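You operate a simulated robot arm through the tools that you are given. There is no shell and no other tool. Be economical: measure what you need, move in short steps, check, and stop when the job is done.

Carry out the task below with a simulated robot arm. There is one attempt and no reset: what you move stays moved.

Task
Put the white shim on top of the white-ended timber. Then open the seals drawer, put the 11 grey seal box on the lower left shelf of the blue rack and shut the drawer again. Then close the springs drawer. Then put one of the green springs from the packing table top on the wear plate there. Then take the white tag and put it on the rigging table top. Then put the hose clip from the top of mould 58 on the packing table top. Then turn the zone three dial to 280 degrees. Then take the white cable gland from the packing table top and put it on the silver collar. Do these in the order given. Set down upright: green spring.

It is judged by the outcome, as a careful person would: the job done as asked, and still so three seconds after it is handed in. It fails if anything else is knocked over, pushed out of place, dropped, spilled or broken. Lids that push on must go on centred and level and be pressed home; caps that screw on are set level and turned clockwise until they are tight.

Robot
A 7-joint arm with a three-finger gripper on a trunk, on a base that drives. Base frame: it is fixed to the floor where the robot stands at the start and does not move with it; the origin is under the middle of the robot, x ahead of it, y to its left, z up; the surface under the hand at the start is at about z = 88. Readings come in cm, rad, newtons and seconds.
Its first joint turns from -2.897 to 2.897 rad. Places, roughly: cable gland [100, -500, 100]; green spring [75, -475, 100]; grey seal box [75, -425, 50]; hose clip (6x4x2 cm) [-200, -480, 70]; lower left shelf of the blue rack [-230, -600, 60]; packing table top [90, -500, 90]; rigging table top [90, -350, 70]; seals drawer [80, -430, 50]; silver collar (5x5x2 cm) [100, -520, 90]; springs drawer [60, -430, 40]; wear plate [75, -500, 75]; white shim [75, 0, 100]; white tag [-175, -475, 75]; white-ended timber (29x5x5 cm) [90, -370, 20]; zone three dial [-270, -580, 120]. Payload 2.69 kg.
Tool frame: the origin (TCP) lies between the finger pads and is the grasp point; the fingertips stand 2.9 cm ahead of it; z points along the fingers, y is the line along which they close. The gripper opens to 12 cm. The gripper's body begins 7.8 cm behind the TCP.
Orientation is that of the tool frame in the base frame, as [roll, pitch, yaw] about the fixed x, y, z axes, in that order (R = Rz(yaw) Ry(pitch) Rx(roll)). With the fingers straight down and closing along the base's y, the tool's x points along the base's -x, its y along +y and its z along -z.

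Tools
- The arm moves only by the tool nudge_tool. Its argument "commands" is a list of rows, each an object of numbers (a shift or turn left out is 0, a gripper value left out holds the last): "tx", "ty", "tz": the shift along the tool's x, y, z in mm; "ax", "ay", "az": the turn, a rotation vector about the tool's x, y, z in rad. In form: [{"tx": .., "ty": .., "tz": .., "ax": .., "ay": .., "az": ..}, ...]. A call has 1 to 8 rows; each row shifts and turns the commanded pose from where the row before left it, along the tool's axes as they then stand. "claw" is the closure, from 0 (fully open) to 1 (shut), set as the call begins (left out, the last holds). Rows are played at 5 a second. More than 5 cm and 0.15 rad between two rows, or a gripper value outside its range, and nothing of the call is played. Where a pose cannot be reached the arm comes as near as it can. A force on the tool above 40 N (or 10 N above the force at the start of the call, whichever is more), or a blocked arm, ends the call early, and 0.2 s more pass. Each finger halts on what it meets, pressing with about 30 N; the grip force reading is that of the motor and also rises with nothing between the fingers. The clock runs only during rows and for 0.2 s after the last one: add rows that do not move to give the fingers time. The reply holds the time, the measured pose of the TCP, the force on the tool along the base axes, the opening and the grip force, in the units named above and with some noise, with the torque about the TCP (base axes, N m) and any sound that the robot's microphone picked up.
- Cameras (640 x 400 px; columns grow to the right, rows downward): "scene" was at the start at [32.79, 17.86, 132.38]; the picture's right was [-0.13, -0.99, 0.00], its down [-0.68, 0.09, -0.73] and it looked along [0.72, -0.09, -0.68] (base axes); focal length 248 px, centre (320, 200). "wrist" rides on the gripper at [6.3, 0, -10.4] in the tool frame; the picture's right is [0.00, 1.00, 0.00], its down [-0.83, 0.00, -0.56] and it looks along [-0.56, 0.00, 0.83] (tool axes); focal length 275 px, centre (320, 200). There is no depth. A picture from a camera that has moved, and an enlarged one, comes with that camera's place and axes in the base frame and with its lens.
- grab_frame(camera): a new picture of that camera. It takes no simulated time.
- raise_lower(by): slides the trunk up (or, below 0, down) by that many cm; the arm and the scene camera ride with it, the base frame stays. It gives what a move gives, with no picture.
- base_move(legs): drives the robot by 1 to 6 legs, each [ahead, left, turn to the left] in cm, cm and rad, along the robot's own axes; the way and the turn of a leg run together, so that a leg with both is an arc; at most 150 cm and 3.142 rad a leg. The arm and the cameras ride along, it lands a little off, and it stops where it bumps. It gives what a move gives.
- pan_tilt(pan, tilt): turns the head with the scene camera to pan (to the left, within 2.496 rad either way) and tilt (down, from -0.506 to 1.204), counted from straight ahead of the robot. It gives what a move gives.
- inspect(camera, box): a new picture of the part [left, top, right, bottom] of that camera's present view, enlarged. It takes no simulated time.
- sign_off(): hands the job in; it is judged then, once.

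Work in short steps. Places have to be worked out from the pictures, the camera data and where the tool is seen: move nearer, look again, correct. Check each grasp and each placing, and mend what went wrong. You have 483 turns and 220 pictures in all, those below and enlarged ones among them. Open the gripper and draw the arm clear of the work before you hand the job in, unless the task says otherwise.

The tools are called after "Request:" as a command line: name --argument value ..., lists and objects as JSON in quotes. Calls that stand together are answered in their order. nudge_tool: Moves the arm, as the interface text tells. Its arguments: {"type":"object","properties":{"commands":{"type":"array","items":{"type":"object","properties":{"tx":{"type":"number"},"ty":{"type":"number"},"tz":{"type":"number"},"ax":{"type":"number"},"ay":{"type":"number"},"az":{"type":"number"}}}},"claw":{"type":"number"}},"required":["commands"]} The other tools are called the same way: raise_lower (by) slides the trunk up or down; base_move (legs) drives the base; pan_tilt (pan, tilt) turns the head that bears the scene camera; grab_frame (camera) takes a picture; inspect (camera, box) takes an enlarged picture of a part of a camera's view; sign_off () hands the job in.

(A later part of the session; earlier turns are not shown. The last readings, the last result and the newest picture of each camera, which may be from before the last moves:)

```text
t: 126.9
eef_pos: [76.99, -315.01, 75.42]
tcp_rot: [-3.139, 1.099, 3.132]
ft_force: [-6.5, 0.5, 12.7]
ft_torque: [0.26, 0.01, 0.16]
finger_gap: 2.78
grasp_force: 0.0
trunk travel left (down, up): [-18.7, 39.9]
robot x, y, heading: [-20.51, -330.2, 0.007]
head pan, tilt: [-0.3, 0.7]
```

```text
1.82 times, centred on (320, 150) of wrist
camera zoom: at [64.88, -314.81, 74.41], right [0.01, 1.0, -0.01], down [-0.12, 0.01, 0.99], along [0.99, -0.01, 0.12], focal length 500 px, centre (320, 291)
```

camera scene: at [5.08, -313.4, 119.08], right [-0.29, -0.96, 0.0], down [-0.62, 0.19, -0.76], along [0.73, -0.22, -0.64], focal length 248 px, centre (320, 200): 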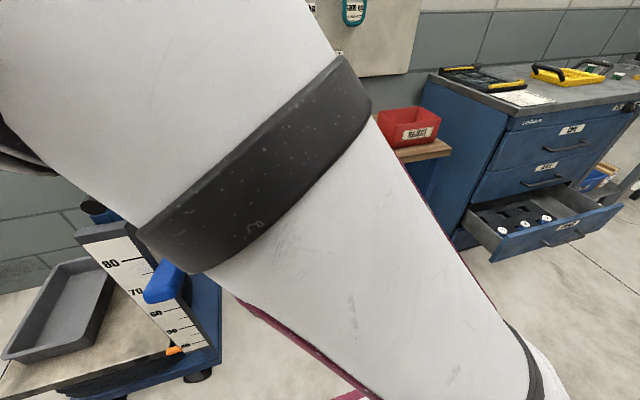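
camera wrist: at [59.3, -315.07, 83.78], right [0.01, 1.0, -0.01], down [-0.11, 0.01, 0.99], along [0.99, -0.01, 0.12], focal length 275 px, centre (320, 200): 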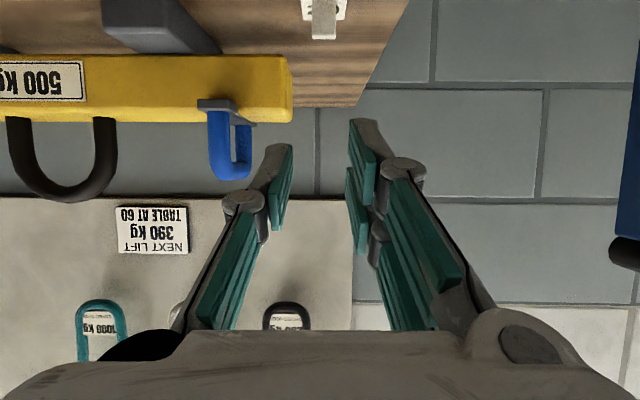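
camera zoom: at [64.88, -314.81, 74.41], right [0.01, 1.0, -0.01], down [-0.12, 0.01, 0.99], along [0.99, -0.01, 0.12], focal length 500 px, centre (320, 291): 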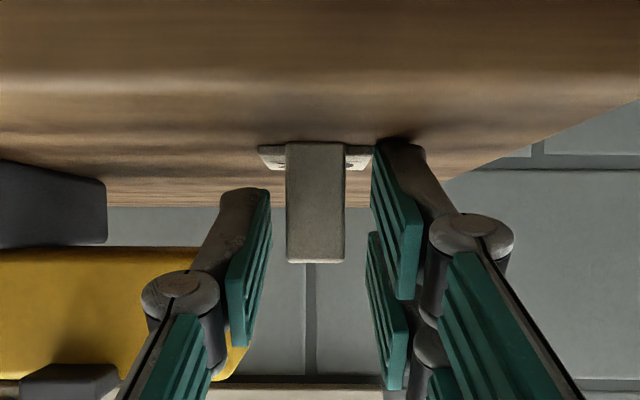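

Fingertips just touch the table; raise 3 mm and close on the tab.

Request:
nudge_tool --commands '[{"tx": -3, "tz": -1}, {}]'

Request:
nudge_tool --commands '[{}, {}, {}, {"tx": -9, "tz": -5}, {"tx": -18, "tz": -9}, {"tx": -18, "tz": -9}, {}]' --claw 1

Request:
inspect --camera "wrist" --box '[220, 40, 420, 260]'

```text
t: 127.5
eef_pos: [77.09, -315.09, 75.25]
tcp_rot: [-3.136, 1.094, 3.133]
ft_force: [0.2, 0.1, 0.2]
ft_torque: [-0.01, -0.03, 0.01]
finger_gap: 2.8
grasp_force: 0.0
trunk travel left (down, up): [-18.7, 39.9]
robot x, y, heading: [-20.62, -329.92, 0.002]
head pan, tilt: [-0.3, 0.7]
```

```text
t: 129.1
eef_pos: [77.06, -315.07, 80.36]
tcp_rot: [-3.14, 1.095, 3.131]
ft_force: [0.9, 0.4, -1.0]
ft_torque: [0.01, 0.0, -0.01]
finger_gap: 1.46
grasp_force: 29.9
trunk travel left (down, up): [-18.7, 39.9]
robot x, y, heading: [-20.47, -329.76, 0.006]
head pan, tilt: [-0.3, 0.7]
```

```text
1.82 times, centred on (320, 150) of wrist
camera zoom: at [64.91, -314.92, 79.61], right [0.01, 1.0, -0.01], down [-0.11, 0.01, 0.99], along [0.99, -0.01, 0.11], focal length 500 px, centre (320, 291)
```

zoom: 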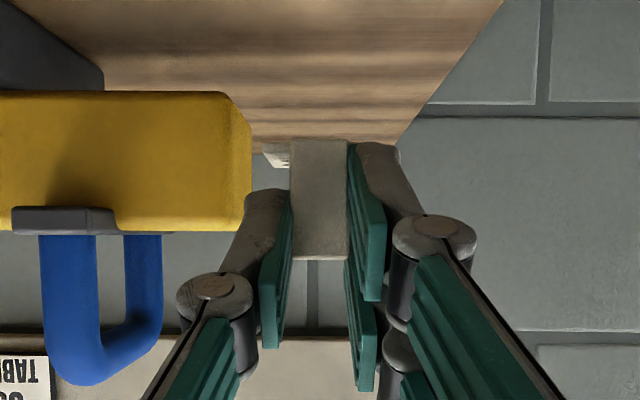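

Held again, now at tilt 1.1. Back off 22 cm and lower the trunk fully.

Request:
base_move --legs '[[-22, 0, -0.005]]'

Request:
raise_lower --by -18.5

Request:
nudge_tool --commands '[{"tx": 14, "tz": 7}, {"tx": 22, "tz": 11}, {"tx": 22, "tz": 11}, {"tx": 22, "tz": 11}, {"tx": 22, "tz": 11}, {"tx": 22, "tz": 11}, {"tx": 22, "tz": 11}, {"tx": 22, "tz": 11}]'

```text
t: 130.8
eef_pos: [55.12, -315.3, 80.38]
tcp_rot: [-3.138, 1.096, 3.131]
ft_force: [1.0, 0.4, 0.1]
ft_torque: [0.02, 0.01, 0.0]
finger_gap: 1.47
grasp_force: 30.4
trunk travel left (down, up): [-18.7, 39.9]
robot x, y, heading: [-42.46, -329.72, 0.005]
head pan, tilt: [-0.3, 0.7]
```

```text
t: 132.8
eef_pos: [54.97, -315.31, 61.88]
tcp_rot: [-3.138, 1.096, 3.128]
ft_force: [0.1, -0.8, 0.3]
ft_torque: [-0.04, 0.01, -0.02]
finger_gap: 1.46
grasp_force: 29.6
trunk travel left (down, up): [-0.2, 58.4]
robot x, y, heading: [-42.65, -329.94, 0.004]
head pan, tilt: [-0.3, 0.7]
```

```text
t: 134.6
eef_pos: [54.87, -315.45, 43.1]
tcp_rot: [-3.14, 1.098, 3.13]
ft_force: [0.5, -0.2, 0.1]
ft_torque: [-0.04, 0.02, 0.01]
finger_gap: 1.46
grasp_force: 30.4
trunk travel left (down, up): [-0.2, 58.4]
robot x, y, heading: [-43.05, -329.95, 0.001]
head pan, tilt: [-0.3, 0.7]
```

Continue down to z≈29, and strafe right toward the timber (keeping x clear of the table).

Request:
nudge_tool --commands '[{"tx": 20, "tz": 10}, {"tx": 22, "tz": 11}, {"tx": 22, "tz": 11}, {"tx": 22, "tz": 11}, {"tx": 22, "tz": 11}, {"tx": 12, "tz": 6}, {}]'

Request:
base_move --legs '[[0, -50, 0]]'

Request:
grab_frame --camera "wrist"

Request:
grab_frame --camera "scene"

```text
t: 136.2
eef_pos: [54.53, -315.42, 29.82]
tcp_rot: [-3.138, 1.098, 3.13]
ft_force: [0.9, -0.2, -0.5]
ft_torque: [-0.02, -0.01, 0.03]
finger_gap: 1.46
grasp_force: 30.0
trunk travel left (down, up): [-0.2, 58.4]
robot x, y, heading: [-42.66, -329.95, 0.004]
head pan, tilt: [-0.3, 0.7]
```

```text
t: 139.2
eef_pos: [54.77, -365.69, 29.93]
tcp_rot: [-3.137, 1.096, 3.135]
ft_force: [0.6, -0.5, -0.3]
ft_torque: [-0.01, -0.01, -0.01]
finger_gap: 1.46
grasp_force: 29.9
trunk travel left (down, up): [-0.2, 58.4]
robot x, y, heading: [-42.36, -380.53, 0.006]
head pan, tilt: [-0.3, 0.7]
```

```text
147 pictures are left
camera wrist: at [42.62, -365.53, 29.0], right [0.01, 1.0, -0.01], down [-0.11, 0.01, 0.99], along [0.99, -0.01, 0.12], focal length 275 px, centre (320, 200)
```

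wrist: 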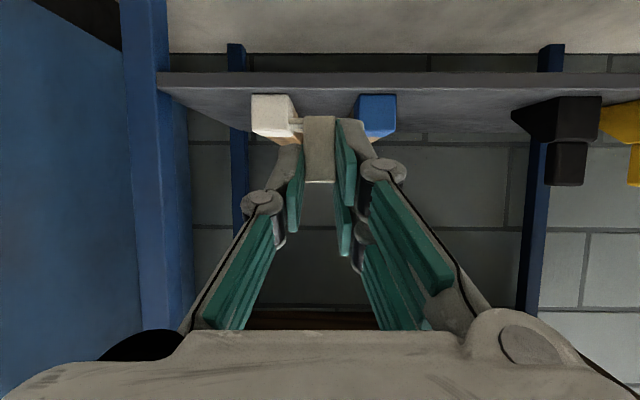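

```text
146 pictures are left
camera scene: at [-4.75, -364.0, 100.61], right [-0.29, -0.96, 0.0], down [-0.62, 0.19, -0.76], along [0.73, -0.22, -0.64], focal length 248 px, centre (320, 200)
```

scene: 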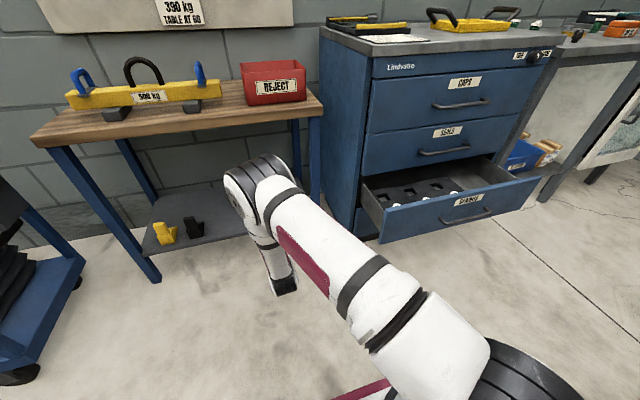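

Triangulating, the timber's front end is at x≈75.6, y≈-371.9, top z≈25.3. I raise to z 32, shift right 6.2 cm, and extend 5 cm.

Request:
nudge_tool --commands '[{"tx": -18, "tz": -9}, {"ty": -20}, {"ty": -22}, {"ty": -20}, {"tx": -9, "tz": 18}, {"tx": -14, "tz": 26}, {}]'

Request:
base_move --legs '[[12, 0, -0.005]]'

Request:
grab_frame --camera "wrist"

Request:
grab_frame --camera "scene"

```text
t: 140.8
eef_pos: [59.84, -371.95, 31.81]
tcp_rot: [-3.14, 1.096, 3.135]
ft_force: [0.3, -0.1, 0.0]
ft_torque: [0.01, 0.02, -0.02]
finger_gap: 1.46
grasp_force: 30.1
trunk travel left (down, up): [-0.2, 58.4]
robot x, y, heading: [-42.37, -380.72, 0.002]
head pan, tilt: [-0.3, 0.7]
```

```text
t: 142.0
eef_pos: [71.79, -372.58, 31.76]
tcp_rot: [-3.137, 1.097, 3.125]
ft_force: [0.2, -0.9, 0.9]
ft_torque: [-0.03, 0.02, -0.01]
finger_gap: 1.45
grasp_force: 29.7
trunk travel left (down, up): [-0.2, 58.4]
robot x, y, heading: [-30.11, -380.5, -0.001]
head pan, tilt: [-0.3, 0.7]
```

```text
145 pictures are left
camera wrist: at [59.73, -372.45, 31.01], right [0.02, 1.0, -0.01], down [-0.11, 0.01, 0.99], along [0.99, -0.02, 0.11], focal length 275 px, centre (320, 200)
```

wrist: 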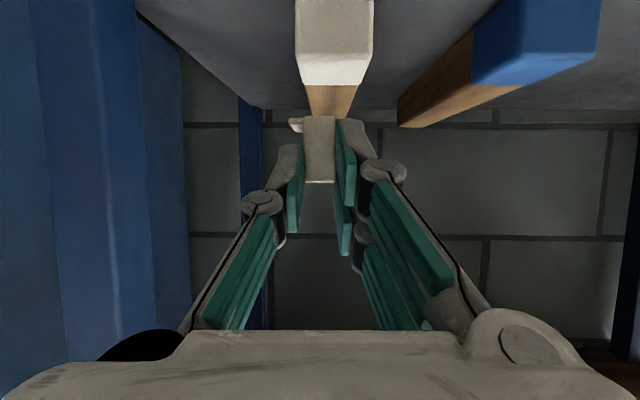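

```text
144 pictures are left
camera scene: at [7.53, -364.23, 100.61], right [-0.3, -0.95, 0.0], down [-0.62, 0.19, -0.76], along [0.73, -0.23, -0.64], focal length 248 px, centre (320, 200)
```

scene: 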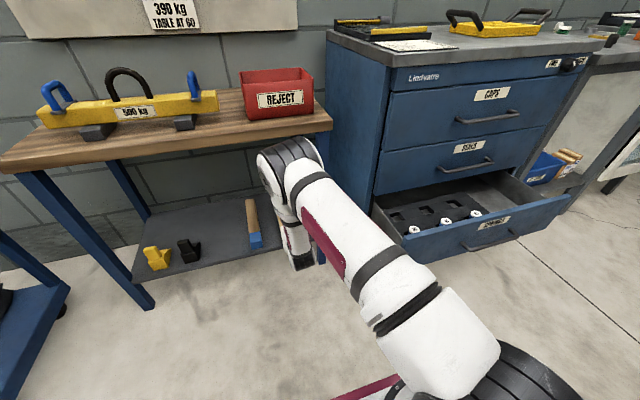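

Aligned within 0.6 cm; timber top z≈24.8. Move forward 4 cm and left 0.6, then down 2 cm.

Request:
nudge_tool --commands '[{"tx": -9, "tz": 18, "ty": 3}, {"tx": -9, "tz": 18, "ty": 3}, {"tx": 9, "tz": 4.6}, {"tx": 9, "tz": 4.6}, {}]'

Request:
grab_frame --camera "wrist"

```text
t: 143.2
eef_pos: [76.03, -371.99, 29.8]
tcp_rot: [-3.138, 1.095, 3.127]
ft_force: [0.2, 0.7, -0.3]
ft_torque: [-0.01, 0.0, 0.01]
finger_gap: 1.45
grasp_force: 29.7
trunk travel left (down, up): [-0.2, 58.4]
robot x, y, heading: [-30.55, -380.6, -0.001]
head pan, tilt: [-0.3, 0.7]
```

```text
143 pictures are left
camera wrist: at [63.79, -371.83, 28.96], right [0.02, 1.0, -0.01], down [-0.11, 0.01, 0.99], along [0.99, -0.02, 0.11], focal length 275 px, centre (320, 200)
```

wrist: 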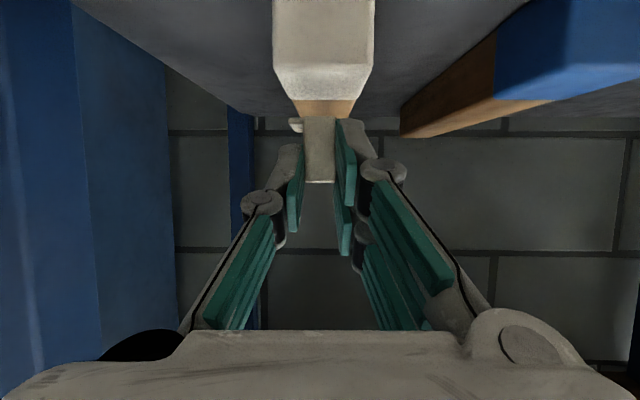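

Centred over the timber. Lower in small steps until contact.

Request:
nudge_tool --commands '[{"tx": 4.5, "tz": 2.3}, {"tx": 4.5, "tz": 2.3}, {"tx": 2.7, "tz": 1.4}, {}]'

Request:
grab_frame --camera "wrist"

```text
t: 144.2
eef_pos: [75.97, -372.01, 28.34]
tcp_rot: [-3.138, 1.095, 3.127]
ft_force: [0.6, -0.4, 0.3]
ft_torque: [-0.05, -0.01, 0.01]
finger_gap: 1.46
grasp_force: 29.7
trunk travel left (down, up): [-0.2, 58.4]
robot x, y, heading: [-30.19, -380.95, 0.002]
head pan, tilt: [-0.3, 0.7]
```

```text
142 pictures are left
camera wrist: at [63.81, -371.85, 27.61], right [0.02, 1.0, -0.01], down [-0.11, 0.01, 0.99], along [0.99, -0.02, 0.11], focal length 275 px, centre (320, 200)
```

wrist: 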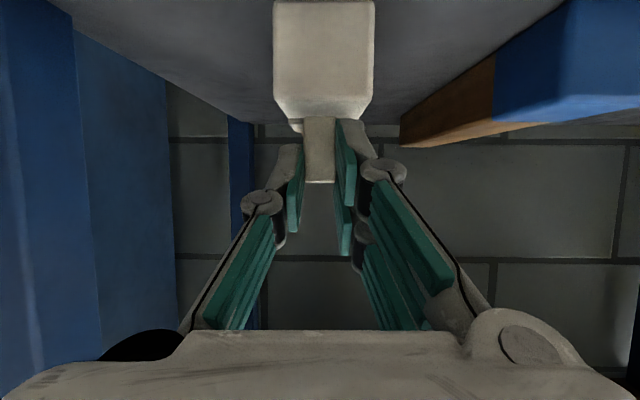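

Request:
nudge_tool --commands '[{"tx": 2.7, "tz": 1.4}, {"tx": 1.8, "tz": 0.9}, {}]'

Request:
nudge_tool --commands '[{"tx": 1.8, "tz": 0.9}, {}]'

```text
t: 145.0
eef_pos: [76.01, -372.04, 27.94]
tcp_rot: [-3.138, 1.096, 3.127]
ft_force: [0.0, 0.4, -0.7]
ft_torque: [0.0, -0.01, 0.04]
finger_gap: 1.48
grasp_force: 29.2
trunk travel left (down, up): [-0.2, 58.4]
robot x, y, heading: [-30.3, -380.33, -0.007]
head pan, tilt: [-0.3, 0.7]
```

```text
t: 145.6
eef_pos: [75.99, -372.13, 27.81]
tcp_rot: [-3.138, 1.098, 3.127]
ft_force: [-0.4, 0.2, 4.4]
ft_torque: [0.05, -0.07, 0.01]
finger_gap: 1.47
grasp_force: 30.1
trunk travel left (down, up): [-0.2, 58.4]
robot x, y, heading: [-30.68, -380.77, -0.002]
head pan, tilt: [-0.3, 0.7]
```

Contact (4 N). Release and withdraw straight back along the fingers.

Request:
nudge_tool --commands '[{}, {}, {}]' --claw 0.75

Request:
nudge_tool --commands '[{"tz": -15}, {"tz": -25}, {"tz": -30}, {"tz": -30}, {}]'

Request:
grab_frame --camera "wrist"

```text
t: 146.4
eef_pos: [75.91, -372.09, 27.75]
tcp_rot: [-3.136, 1.094, 3.129]
ft_force: [-0.3, -1.1, 1.9]
ft_torque: [0.02, -0.03, -0.04]
finger_gap: 2.93
grasp_force: 0.1
trunk travel left (down, up): [-0.2, 58.4]
robot x, y, heading: [-30.54, -380.82, -0.002]
head pan, tilt: [-0.3, 0.7]
```

```text
t: 147.6
eef_pos: [66.95, -372.08, 32.22]
tcp_rot: [-3.139, 1.096, 3.127]
ft_force: [-0.5, -0.5, 0.3]
ft_torque: [0.02, -0.02, 0.02]
finger_gap: 2.99
grasp_force: 0.2
trunk travel left (down, up): [-0.2, 58.4]
robot x, y, heading: [-30.43, -380.82, -0.0]
head pan, tilt: [-0.3, 0.7]
```

```text
141 pictures are left
camera wrist: at [54.81, -371.9, 31.42], right [0.02, 1.0, -0.01], down [-0.11, 0.01, 0.99], along [0.99, -0.02, 0.12], focal length 275 px, centre (320, 200)
```

wrist: 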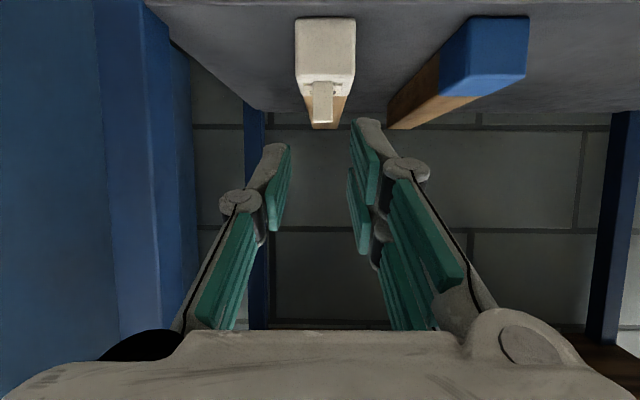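

The shim sits on the timber's end. Now to the cabinet: back off, strafe right, and look at the drawers.

Request:
base_move --legs '[[-30, 0, 0], [0, -45, 0]]'

Request:
raise_lower --by 25

Request:
pan_tilt --pan 0.0 --tilt 0.6

Request:
grab_frame --camera "scene"

Request:
grab_frame --camera "wrist"

```text
t: 152.0
eef_pos: [36.91, -416.04, 32.19]
tcp_rot: [-3.138, 1.096, 3.138]
ft_force: [-0.9, 0.7, 0.1]
ft_torque: [-0.03, 0.01, -0.04]
finger_gap: 3.0
grasp_force: 0.0
trunk travel left (down, up): [-0.2, 58.4]
robot x, y, heading: [-60.51, -426.04, 0.013]
head pan, tilt: [-0.3, 0.7]
```

```text
t: 154.6
eef_pos: [36.92, -416.02, 57.2]
tcp_rot: [-3.137, 1.096, 3.138]
ft_force: [-0.1, 0.0, 0.3]
ft_torque: [-0.03, -0.03, 0.01]
finger_gap: 3.01
grasp_force: 0.0
trunk travel left (down, up): [-25.2, 33.4]
robot x, y, heading: [-59.85, -425.38, 0.013]
head pan, tilt: [-0.3, 0.7]
```

```text
t: 155.4
eef_pos: [36.89, -416.16, 57.29]
tcp_rot: [-3.137, 1.097, 3.138]
ft_force: [-0.2, -0.9, 0.0]
ft_torque: [0.0, -0.02, 0.03]
finger_gap: 3.0
grasp_force: 0.0
trunk travel left (down, up): [-25.2, 33.4]
robot x, y, heading: [-60.14, -425.34, 0.013]
head pan, tilt: [0.0, 0.6]
```

```text
140 pictures are left
camera scene: at [-24.35, -406.42, 126.45], right [0.01, -1.0, 0.0], down [-0.57, -0.01, -0.82], along [0.82, 0.01, -0.57], focal length 248 px, centre (320, 200)
```

scene: 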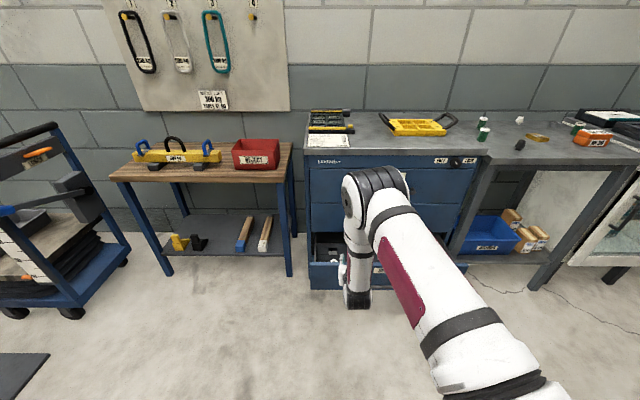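

```text
139 pictures are left
camera wrist: at [24.77, -416.02, 56.41], right [0.0, 1.0, -0.01], down [-0.11, 0.01, 0.99], along [0.99, 0.0, 0.11], focal length 275 px, centre (320, 200)
```

wrist: 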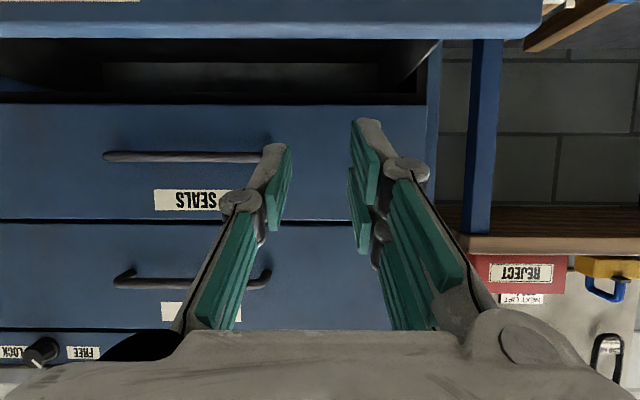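

There is a LOCK/FREE knob on the cabinet. I enlarge it and the handles.

Request:
inspect --camera "scene" --box '[400, 140, 500, 190]'

Request:
inspect --camera "wrist" --box '[0, 80, 320, 380]'

```text
6.40 times, centred on (450, 165) of scene
camera zoom: at [-24.35, -406.42, 126.45], right [0.01, -1.0, 0.0], down [-0.57, -0.01, -0.82], along [0.82, 0.01, -0.57], focal length 1586 px, centre (-512, 424)
```

zoom: 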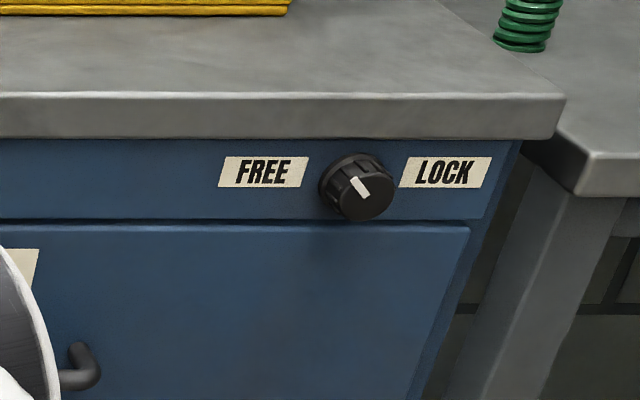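

```text
1.33 times, centred on (160, 230) of wrist
camera zoom: at [24.77, -416.02, 56.41], right [0.0, 1.0, -0.01], down [-0.11, 0.01, 0.99], along [0.99, 0.0, 0.11], focal length 367 px, centre (533, 160)
```

zoom: 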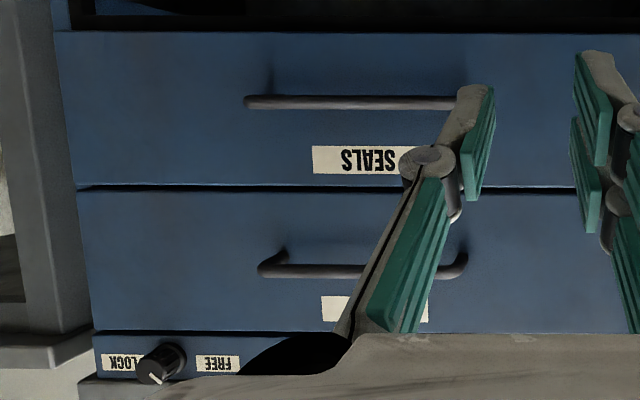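

The knob points to FREE. For parallax, I raise the trunk 15 cm and look again with the wrist camera.

Request:
raise_lower --by 15

Request:
grab_frame --camera "wrist"

```text
t: 157.1
eef_pos: [36.93, -416.1, 72.14]
tcp_rot: [-3.139, 1.096, 3.136]
ft_force: [0.1, 0.4, 0.9]
ft_torque: [-0.02, 0.0, 0.0]
finger_gap: 2.99
grasp_force: 0.0
trunk travel left (down, up): [-40.2, 18.4]
robot x, y, heading: [-60.24, -425.39, 0.013]
head pan, tilt: [0.0, 0.6]
```

```text
136 pictures are left
camera wrist: at [24.79, -416.03, 71.4], right [0.0, 1.0, -0.01], down [-0.12, 0.01, 0.99], along [0.99, 0.0, 0.12], focal length 275 px, centre (320, 200)
```

wrist: 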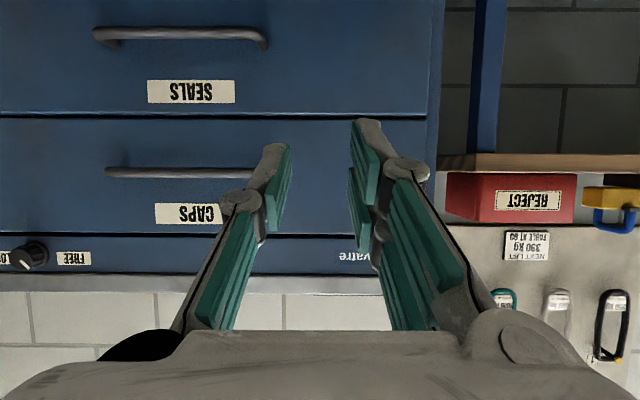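

Seals handle bar: x≈62, z≈55, y -445…-423; drawer front at x≈65. I rotate the tool so the fingers close vertically, pointing nearly horizontal.

Request:
nudge_tool --commands '[{"ay": -0.125}, {"ay": -0.125}, {"az": 0.14}, {"az": 0.14}, {"az": 0.14}, {"az": 0.14}, {"az": 0.14}, {"az": 0.14}]' --claw 0.7

Request:
nudge_tool --commands '[{"az": 0.14}, {"az": 0.14}, {"az": 0.14}, {"az": 0.14}, {"az": 0.14}, {"az": 0.031}, {}]'

Request:
raise_lower --by -15

Request:
grab_frame --camera "wrist"

Request:
grab_frame --camera "scene"

```text
t: 158.9
eef_pos: [36.98, -416.12, 72.1]
tcp_rot: [1.868, 0.708, 1.762]
ft_force: [0.6, -0.3, 0.2]
ft_torque: [0.0, 0.0, -0.04]
finger_gap: 3.6
grasp_force: 0.1
trunk travel left (down, up): [-40.2, 18.4]
robot x, y, heading: [-60.24, -425.97, 0.011]
head pan, tilt: [0.0, 0.6]
```

```text
t: 160.5
eef_pos: [36.89, -416.06, 72.28]
tcp_rot: [1.796, 0.001, 1.563]
ft_force: [-0.2, 0.0, -0.7]
ft_torque: [0.0, 0.0, 0.0]
finger_gap: 3.58
grasp_force: 0.1
trunk travel left (down, up): [-40.2, 18.4]
robot x, y, heading: [-60.19, -425.55, 0.007]
head pan, tilt: [0.0, 0.6]
```

```text
t: 162.3
eef_pos: [36.93, -416.19, 57.27]
tcp_rot: [1.795, 0.003, 1.564]
ft_force: [-0.1, -0.4, -0.1]
ft_torque: [-0.01, -0.01, -0.02]
finger_gap: 3.59
grasp_force: 0.0
trunk travel left (down, up): [-25.2, 33.4]
robot x, y, heading: [-60.24, -425.65, 0.013]
head pan, tilt: [0.0, 0.6]
```

```text
135 pictures are left
camera wrist: at [26.79, -409.69, 59.56], right [0.22, 0.0, 0.97], down [-0.55, -0.83, 0.13], along [0.81, -0.56, -0.18], focal length 275 px, centre (320, 200)
```

wrist: 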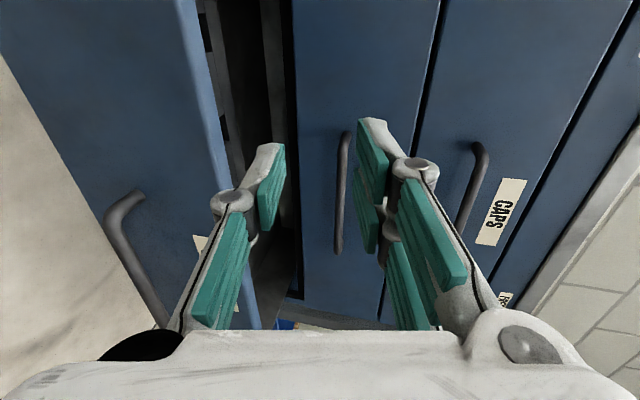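

```text
134 pictures are left
camera scene: at [-24.35, -406.41, 126.46], right [0.01, -1.0, 0.0], down [-0.56, -0.01, -0.83], along [0.82, 0.01, -0.57], focal length 248 px, centre (320, 200)
```

scene: 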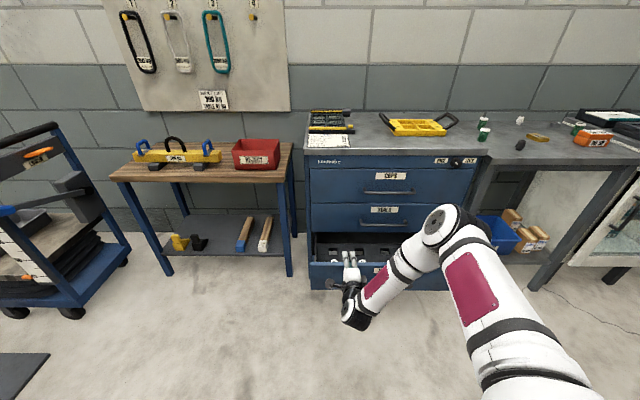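

The handle ray agrees with (62, 55). I drive forward 14 and right 17 to pre-position.

Request:
base_move --legs '[[0, -17, -0.012], [13, 0, 0]]'

Request:
grab_frame --camera "wrist"

Request:
inspect --camera "scene" --box '[260, 130, 500, 330]'

```text
t: 164.6
eef_pos: [50.31, -434.26, 57.18]
tcp_rot: [1.796, 0.001, 1.549]
ft_force: [0.6, -0.4, 0.6]
ft_torque: [0.0, 0.01, 0.02]
finger_gap: 3.61
grasp_force: 0.1
trunk travel left (down, up): [-25.2, 33.4]
robot x, y, heading: [-47.06, -442.29, -0.001]
head pan, tilt: [0.0, 0.6]
```

```text
133 pictures are left
camera wrist: at [40.28, -427.71, 59.53], right [0.22, 0.0, 0.97], down [-0.56, -0.82, 0.13], along [0.8, -0.57, -0.18], focal length 275 px, centre (320, 200)
```

wrist: 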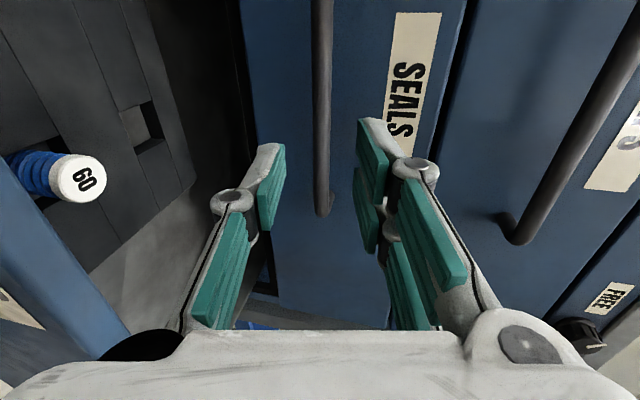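

```text
2.00 times, centred on (380, 230) of scene
camera zoom: at [-10.82, -423.72, 126.45], right [0.0, -1.0, 0.0], down [-0.56, 0.0, -0.83], along [0.83, 0.0, -0.56], focal length 496 px, centre (200, 140)
```

zoom: 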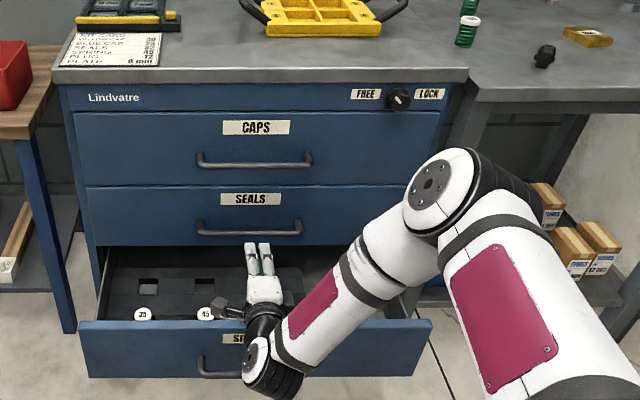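

The handle lies straight between the fingers. Advance along the tool 10.5 cm.

Request:
nudge_tool --commands '[{"tz": 30}, {"tz": 30}, {"tz": 25}, {"tz": 20}, {}]'

Request:
grab_frame --camera "wrist"

```text
t: 165.8
eef_pos: [60.6, -434.37, 54.66]
tcp_rot: [1.797, 0.003, 1.551]
ft_force: [0.1, -0.9, 0.0]
ft_torque: [0.0, -0.02, -0.04]
finger_gap: 3.59
grasp_force: 0.1
trunk travel left (down, up): [-25.2, 33.4]
robot x, y, heading: [-46.94, -442.74, -0.002]
head pan, tilt: [0.0, 0.6]
```

```text
131 pictures are left
camera wrist: at [50.6, -427.88, 57.03], right [0.22, 0.0, 0.97], down [-0.56, -0.82, 0.13], along [0.8, -0.57, -0.18], focal length 275 px, centre (320, 200)
```

wrist: 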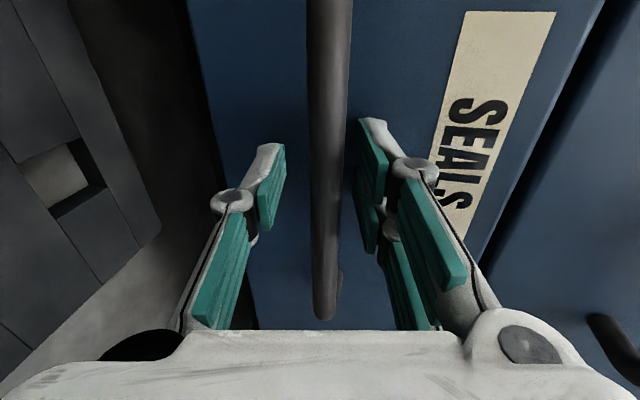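

Close on the bar and check.

Request:
nudge_tool --commands '[{}, {}, {}, {}]' --claw 1

```text
t: 166.8
eef_pos: [60.57, -434.56, 54.95]
tcp_rot: [1.79, 0.002, 1.549]
ft_force: [1.9, 0.9, 20.0]
ft_torque: [-0.51, 0.0, 0.14]
finger_gap: 1.23
grasp_force: 38.5
trunk travel left (down, up): [-25.2, 33.4]
robot x, y, heading: [-47.62, -442.57, -0.0]
head pan, tilt: [0.0, 0.6]
```

Gripped (1.23 cm). I ease the vertical load and pull by driving back a little.

Request:
nudge_tool --commands '[{"ty": 2}, {}]'

Request:
base_move --legs '[[-6, 0, 0]]'

```text
t: 167.4
eef_pos: [60.81, -434.52, 54.9]
tcp_rot: [1.797, 0.002, 1.55]
ft_force: [4.0, -0.6, 13.1]
ft_torque: [-0.58, 0.01, 0.01]
finger_gap: 1.27
grasp_force: 39.3
trunk travel left (down, up): [-25.2, 33.4]
robot x, y, heading: [-47.2, -442.53, 0.001]
head pan, tilt: [0.0, 0.6]
```

```text
t: 168.4
eef_pos: [54.57, -434.49, 54.94]
tcp_rot: [1.795, 0.003, 1.552]
ft_force: [1.3, -8.7, 10.9]
ft_torque: [-0.42, 0.03, 0.55]
finger_gap: 1.26
grasp_force: 39.1
trunk travel left (down, up): [-25.2, 33.4]
robot x, y, heading: [-52.81, -442.46, -0.002]
head pan, tilt: [0.0, 0.6]
```

The drawer follows. Pull on to about 26 cm open in total.

Request:
base_move --legs '[[-19, 0, 0]]'

Request:
grab_frame --camera "scene"

```text
t: 169.9
eef_pos: [35.31, -434.43, 55.0]
tcp_rot: [1.795, 0.004, 1.545]
ft_force: [1.3, -26.8, 3.3]
ft_torque: [-0.42, 0.02, 0.1]
finger_gap: 1.22
grasp_force: 39.4
trunk travel left (down, up): [-25.2, 33.4]
robot x, y, heading: [-72.36, -442.38, -0.002]
head pan, tilt: [0.0, 0.6]
```

```text
130 pictures are left
camera scene: at [-36.33, -423.64, 126.46], right [0.0, -1.0, 0.0], down [-0.56, 0.0, -0.83], along [0.83, 0.0, -0.56], focal length 248 px, centre (320, 200)
```

scene: 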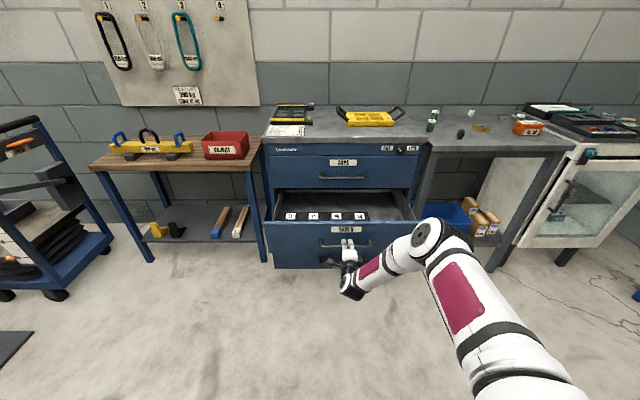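

Opened about 25 cm. Release and back the hand away.

Request:
nudge_tool --commands '[{}, {}, {}]' --claw 0.6

Request:
base_move --legs '[[-12, 0, 0]]'

Request:
inspect --camera "scene" --box '[240, 130, 440, 280]'

```text
t: 170.7
eef_pos: [35.35, -434.47, 54.95]
tcp_rot: [1.793, 0.002, 1.544]
ft_force: [-2.1, -0.3, -0.5]
ft_torque: [0.0, -0.02, 0.03]
finger_gap: 4.77
grasp_force: 0.0
trunk travel left (down, up): [-25.2, 33.4]
robot x, y, heading: [-72.71, -442.21, 0.002]
head pan, tilt: [0.0, 0.6]
```

```text
t: 172.0
eef_pos: [23.5, -434.6, 54.96]
tcp_rot: [1.795, 0.005, 1.543]
ft_force: [-0.5, 0.5, -0.3]
ft_torque: [0.0, 0.01, -0.01]
finger_gap: 4.81
grasp_force: 0.1
trunk travel left (down, up): [-25.2, 33.4]
robot x, y, heading: [-84.23, -442.54, -0.002]
head pan, tilt: [0.0, 0.6]
```

```text
2.67 times, centred on (340, 205) of scene
camera zoom: at [-48.19, -423.6, 126.45], right [0.0, -1.0, 0.0], down [-0.56, 0.0, -0.83], along [0.83, 0.0, -0.56], focal length 661 px, centre (267, 187)
```

zoom: 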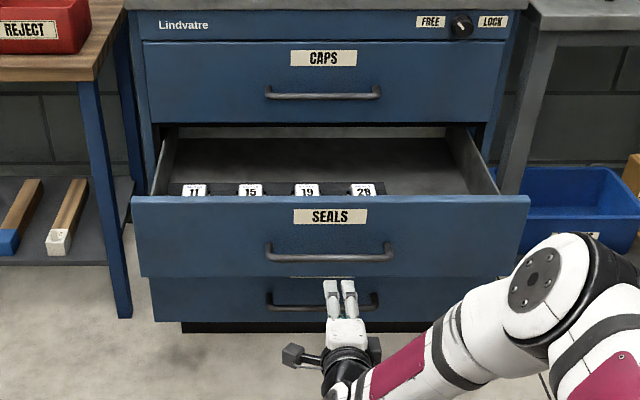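

Box "11" is leftmost in the drawer. I raise the trunk and turn the tool back to pointing down.

Request:
raise_lower --by 22

Request:
nudge_tool --commands '[{"az": -0.145}, {"az": -0.145}, {"az": -0.145}, {"az": -0.145}, {"az": -0.145}, {"az": -0.145}, {"az": -0.145}, {"az": -0.145}]' --claw 0.5

Request:
nudge_tool --commands '[{"az": -0.145}, {"az": -0.145}, {"az": -0.121}, {"ay": 0.14}, {"ay": 0.14}, {"ay": 0.14}, {"ay": 0.14}, {"ay": 0.14}]'

Request:
nudge_tool --commands '[{"ay": 0.14}, {"ay": 0.14}, {"ay": 0.14}, {"ay": 0.14}, {"ay": 0.087}, {}]'

```text
t: 174.3
eef_pos: [23.3, -434.51, 76.91]
tcp_rot: [1.794, 0.004, 1.545]
ft_force: [-0.5, 0.8, 0.7]
ft_torque: [0.02, 0.02, 0.01]
finger_gap: 4.82
grasp_force: 0.0
trunk travel left (down, up): [-47.2, 11.4]
robot x, y, heading: [-84.5, -442.35, -0.002]
head pan, tilt: [0.0, 0.6]
```

```text
t: 176.1
eef_pos: [23.42, -434.52, 76.93]
tcp_rot: [2.092, 1.111, 2.021]
ft_force: [-0.3, 0.0, 0.1]
ft_torque: [0.04, 0.02, 0.0]
finger_gap: 5.99
grasp_force: 0.1
trunk travel left (down, up): [-47.2, 11.4]
robot x, y, heading: [-84.45, -442.71, -0.003]
head pan, tilt: [0.0, 0.6]
```

```text
t: 177.9
eef_pos: [21.8, -434.04, 76.16]
tcp_rot: [-3.136, 0.646, 3.119]
ft_force: [1.0, -1.0, 0.1]
ft_torque: [0.05, -0.06, 0.04]
finger_gap: 6.01
grasp_force: 0.1
out of reach, approached as far as the arm can: row 8
trunk travel left (down, up): [-47.2, 11.4]
robot x, y, heading: [-84.21, -442.4, 0.001]
head pan, tilt: [0.0, 0.6]
```

```text
t: 179.3
eef_pos: [10.92, -434.32, 76.11]
tcp_rot: [-3.138, 0.07, 3.116]
ft_force: [-0.1, -0.7, -0.5]
ft_torque: [0.01, 0.05, 0.0]
finger_gap: 5.99
grasp_force: 0.0
out of reach, approached as far as the arm can: row 1, 2, 3, 4, 5
trunk travel left (down, up): [-47.2, 11.4]
robot x, y, heading: [-84.34, -442.56, -0.007]
head pan, tilt: [0.0, 0.6]
```

Near the reach limit because the trunk is high. I raise the arm, then lower the trunk.

Request:
nudge_tool --commands '[{"tz": -40, "ay": 0.07}, {"tz": -45}, {"tz": -45}, {"tz": -45}, {"tz": -45}, {}]'

Request:
raise_lower --by -15

Request:
grab_frame --camera "wrist"

```text
t: 180.7
eef_pos: [11.54, -433.97, 97.82]
tcp_rot: [-3.136, 0.0, 3.116]
ft_force: [0.0, -0.3, 0.2]
ft_torque: [0.01, 0.02, -0.05]
finger_gap: 6.01
grasp_force: 0.0
out of reach, approached as far as the arm can: row 1, 3, 4
trunk travel left (down, up): [-47.2, 11.4]
robot x, y, heading: [-84.73, -442.79, -0.001]
head pan, tilt: [0.0, 0.6]
```

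```text
t: 182.4
eef_pos: [20.68, -433.93, 83.15]
tcp_rot: [-3.137, -0.001, 3.116]
ft_force: [-0.6, 0.4, 0.3]
ft_torque: [0.02, 0.01, 0.01]
finger_gap: 6.03
grasp_force: 0.1
trunk travel left (down, up): [-32.2, 26.4]
robot x, y, heading: [-84.5, -442.26, -0.003]
head pan, tilt: [0.0, 0.6]
```

```text
128 pictures are left
camera wrist: at [14.41, -433.78, 93.61], right [0.02, 1.0, 0.0], down [0.83, -0.01, 0.55], along [0.55, -0.02, -0.83], focal length 275 px, centre (320, 200)
```

wrist: 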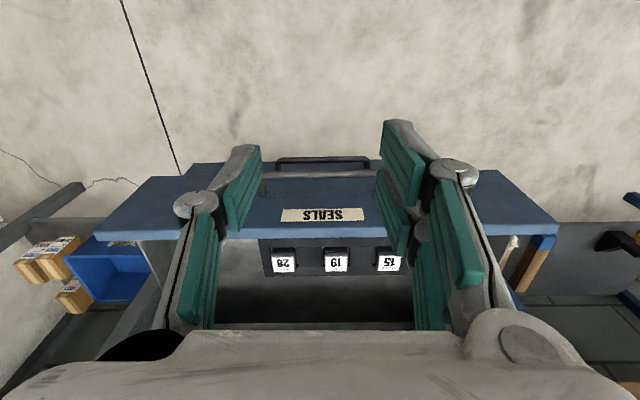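

I drive so the hand is nearer above box 11 (≈(50,-413)).

Request:
base_move --legs '[[20, 20, 0.01]]'

Request:
grab_frame --camera "wrist"

Request:
pan_tilt --pan -0.1 --tilt 0.8

Request:
grab_frame --camera "scene"

```text
t: 184.4
eef_pos: [40.6, -412.87, 83.12]
tcp_rot: [-3.137, -0.003, 3.125]
ft_force: [0.4, 0.0, -0.2]
ft_torque: [0.02, -0.01, 0.02]
finger_gap: 5.98
grasp_force: 0.0
trunk travel left (down, up): [-32.2, 26.4]
robot x, y, heading: [-64.22, -422.31, 0.006]
head pan, tilt: [0.0, 0.6]
```

```text
127 pictures are left
camera wrist: at [34.28, -412.7, 93.58], right [0.01, 1.0, 0.0], down [0.83, -0.01, 0.55], along [0.55, -0.01, -0.83], focal length 275 px, centre (320, 200)
```

wrist: 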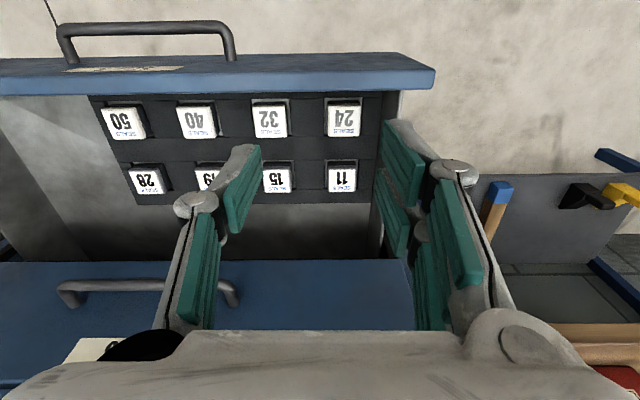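

```text
t: 185.2
eef_pos: [40.6, -412.85, 83.12]
tcp_rot: [-3.137, -0.002, 3.124]
ft_force: [-0.3, -0.1, 0.1]
ft_torque: [0.02, 0.01, 0.03]
finger_gap: 6.01
grasp_force: 0.0
trunk travel left (down, up): [-32.2, 26.4]
robot x, y, heading: [-64.12, -422.13, 0.007]
head pan, tilt: [-0.099, 0.799]
```

```text
126 pictures are left
camera scene: at [-31.83, -403.84, 131.73], right [-0.09, -1.0, 0.0], down [-0.71, 0.07, -0.7], along [0.69, -0.06, -0.72], focal length 248 px, centre (320, 200)
```

scene: 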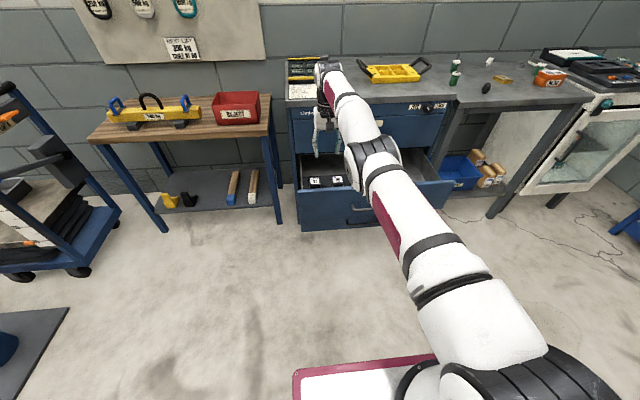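

Box 11 is at roughly (53.8,-409.7). Drive forward 13, left 3 and look again closer.

Request:
base_move --legs '[[13, 3, -0.006]]'

Request:
nudge_tool --commands '[{"tz": 40}, {"tz": 20}, {}]'

Request:
grab_frame --camera "wrist"

```text
t: 186.4
eef_pos: [53.6, -410.53, 83.07]
tcp_rot: [-3.136, -0.001, 3.118]
ft_force: [0.2, -0.3, -0.1]
ft_torque: [-0.02, 0.0, 0.02]
finger_gap: 6.0
grasp_force: 0.0
trunk travel left (down, up): [-32.2, 26.4]
robot x, y, heading: [-51.58, -419.19, 0.002]
head pan, tilt: [-0.099, 0.799]
```

```text
t: 187.2
eef_pos: [53.61, -410.56, 77.13]
tcp_rot: [-3.137, -0.003, 3.117]
ft_force: [0.9, 0.8, -0.8]
ft_torque: [0.01, -0.01, -0.01]
finger_gap: 6.02
grasp_force: 0.1
trunk travel left (down, up): [-32.2, 26.4]
robot x, y, heading: [-51.21, -419.39, -0.005]
head pan, tilt: [-0.099, 0.799]
```

```text
125 pictures are left
camera wrist: at [47.35, -410.33, 87.6], right [0.02, 1.0, -0.01], down [0.83, -0.01, 0.55], along [0.55, -0.01, -0.83], focal length 275 px, centre (320, 200)
```

wrist: 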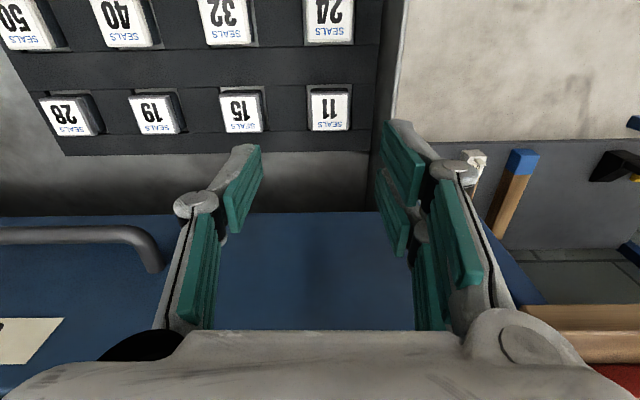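

Triangulated: box 11 ≈ (57,-409.4), top z≈52–54. Drive 3.5 forward, left 1, and lower further.

Request:
base_move --legs '[[3.5, 1, 0.01]]'

Request:
nudge_tool --commands '[{"tz": 40}, {"tz": 30}, {}]'

Request:
grab_frame --camera "wrist"

```text
t: 188.1
eef_pos: [57.11, -408.38, 77.17]
tcp_rot: [-3.138, -0.005, 3.129]
ft_force: [-0.3, 0.8, 0.0]
ft_torque: [-0.01, 0.0, 0.02]
finger_gap: 5.99
grasp_force: 0.1
trunk travel left (down, up): [-32.2, 26.4]
robot x, y, heading: [-47.58, -418.15, 0.012]
head pan, tilt: [-0.099, 0.799]
```

```text
t: 188.9
eef_pos: [56.76, -408.5, 70.11]
tcp_rot: [-3.137, -0.004, 3.129]
ft_force: [0.1, -0.3, 1.0]
ft_torque: [-0.02, -0.04, 0.01]
finger_gap: 5.97
grasp_force: 0.1
out of reach, approached as far as the arm can: row 2
trunk travel left (down, up): [-32.2, 26.4]
robot x, y, heading: [-47.82, -418.13, 0.01]
head pan, tilt: [-0.099, 0.799]
```

```text
124 pictures are left
camera wrist: at [50.54, -408.34, 80.65], right [0.01, 1.0, -0.01], down [0.83, 0.0, 0.55], along [0.55, -0.01, -0.83], focal length 275 px, centre (320, 200)
```

wrist: 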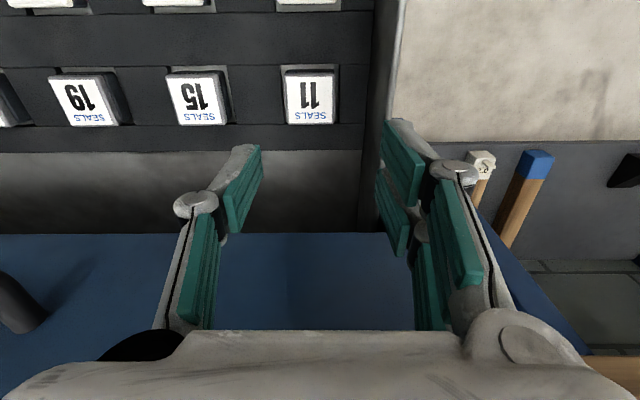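

Consistent: box 11 top at (57.2,-409.6, 51.8). I retract the arm 15 cm and drive 15 cm closer so it can reach lower.

Request:
nudge_tool --commands '[{"tx": 37, "tz": -20}, {"tx": 37}, {"tx": 37}, {"tx": 37}, {}]'

Request:
base_move --legs '[[15, -1, -0.01]]'

Request:
raise_lower --by -10

Request:
grab_frame --camera "wrist"

```text
t: 190.1
eef_pos: [41.79, -408.33, 72.34]
tcp_rot: [-3.137, -0.002, 3.129]
ft_force: [0.5, -0.2, -0.7]
ft_torque: [0.0, 0.0, -0.01]
finger_gap: 6.02
grasp_force: 0.0
trunk travel left (down, up): [-32.2, 26.4]
robot x, y, heading: [-47.74, -417.85, 0.006]
head pan, tilt: [-0.099, 0.799]
```

```text
t: 191.5
eef_pos: [56.76, -409.99, 72.23]
tcp_rot: [-3.137, -0.007, 3.12]
ft_force: [-0.2, -0.3, 0.1]
ft_torque: [0.01, 0.01, 0.01]
finger_gap: 5.99
grasp_force: 0.0
trunk travel left (down, up): [-32.2, 26.4]
robot x, y, heading: [-33.39, -418.99, 0.003]
head pan, tilt: [-0.099, 0.799]
```

```text
t: 192.8
eef_pos: [56.76, -410.02, 62.32]
tcp_rot: [-3.138, -0.002, 3.121]
ft_force: [0.3, -0.3, 0.2]
ft_torque: [-0.02, -0.04, -0.02]
finger_gap: 6.0
grasp_force: 0.1
trunk travel left (down, up): [-22.2, 36.4]
robot x, y, heading: [-33.45, -419.17, 0.003]
head pan, tilt: [-0.099, 0.799]
```

```text
123 pictures are left
camera wrist: at [50.45, -409.77, 72.8], right [0.02, 1.0, -0.01], down [0.83, -0.01, 0.55], along [0.55, -0.01, -0.83], focal length 275 px, centre (320, 200)
```

wrist: 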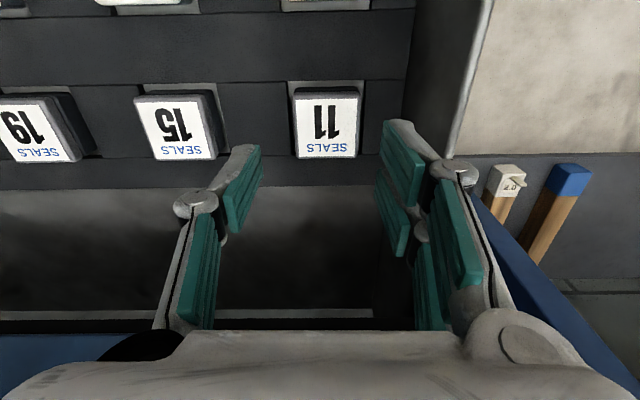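

Box 11 is centred at (57.3,-409.4). Correct by 5 mm and descend with force check.

Request:
nudge_tool --commands '[{"tx": -5, "ty": 5, "tz": 20}, {"tz": 25}, {"tz": 20}, {}]'

Request:
grab_frame --camera "wrist"

Request:
grab_frame --camera "scene"

```text
t: 193.8
eef_pos: [57.26, -409.44, 55.76]
tcp_rot: [-3.134, -0.004, 3.12]
ft_force: [0.2, -0.5, 0.3]
ft_torque: [0.01, 0.0, 0.0]
finger_gap: 5.98
grasp_force: 0.0
trunk travel left (down, up): [-22.2, 36.4]
robot x, y, heading: [-33.06, -418.84, 0.001]
head pan, tilt: [-0.099, 0.799]
```

```text
122 pictures are left
camera wrist: at [50.97, -409.28, 66.26], right [0.02, 1.0, -0.01], down [0.83, -0.01, 0.55], along [0.55, -0.01, -0.83], focal length 275 px, centre (320, 200)
```

wrist: 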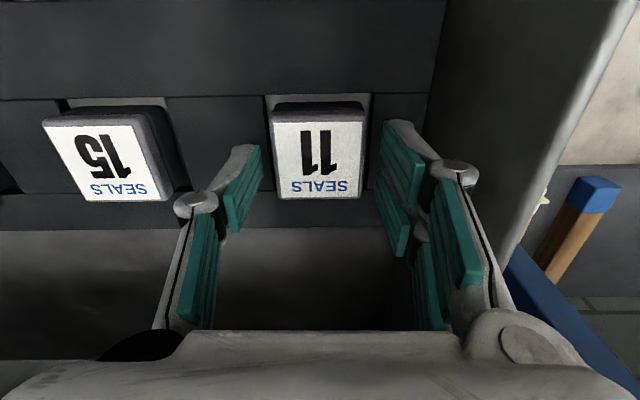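

```text
121 pictures are left
camera scene: at [2.94, -400.78, 121.77], right [-0.1, -1.0, 0.0], down [-0.71, 0.07, -0.7], along [0.69, -0.07, -0.72], focal length 248 px, centre (320, 200)
```

scene: 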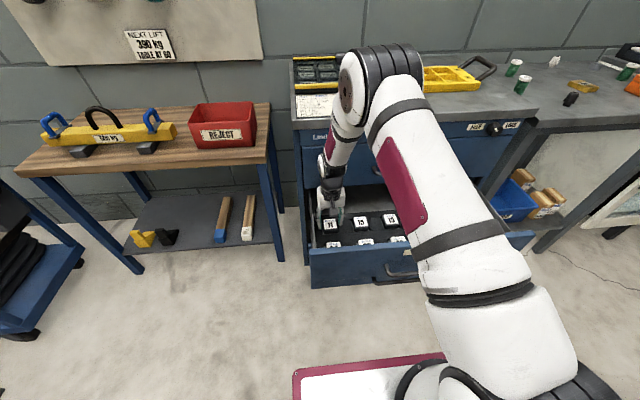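

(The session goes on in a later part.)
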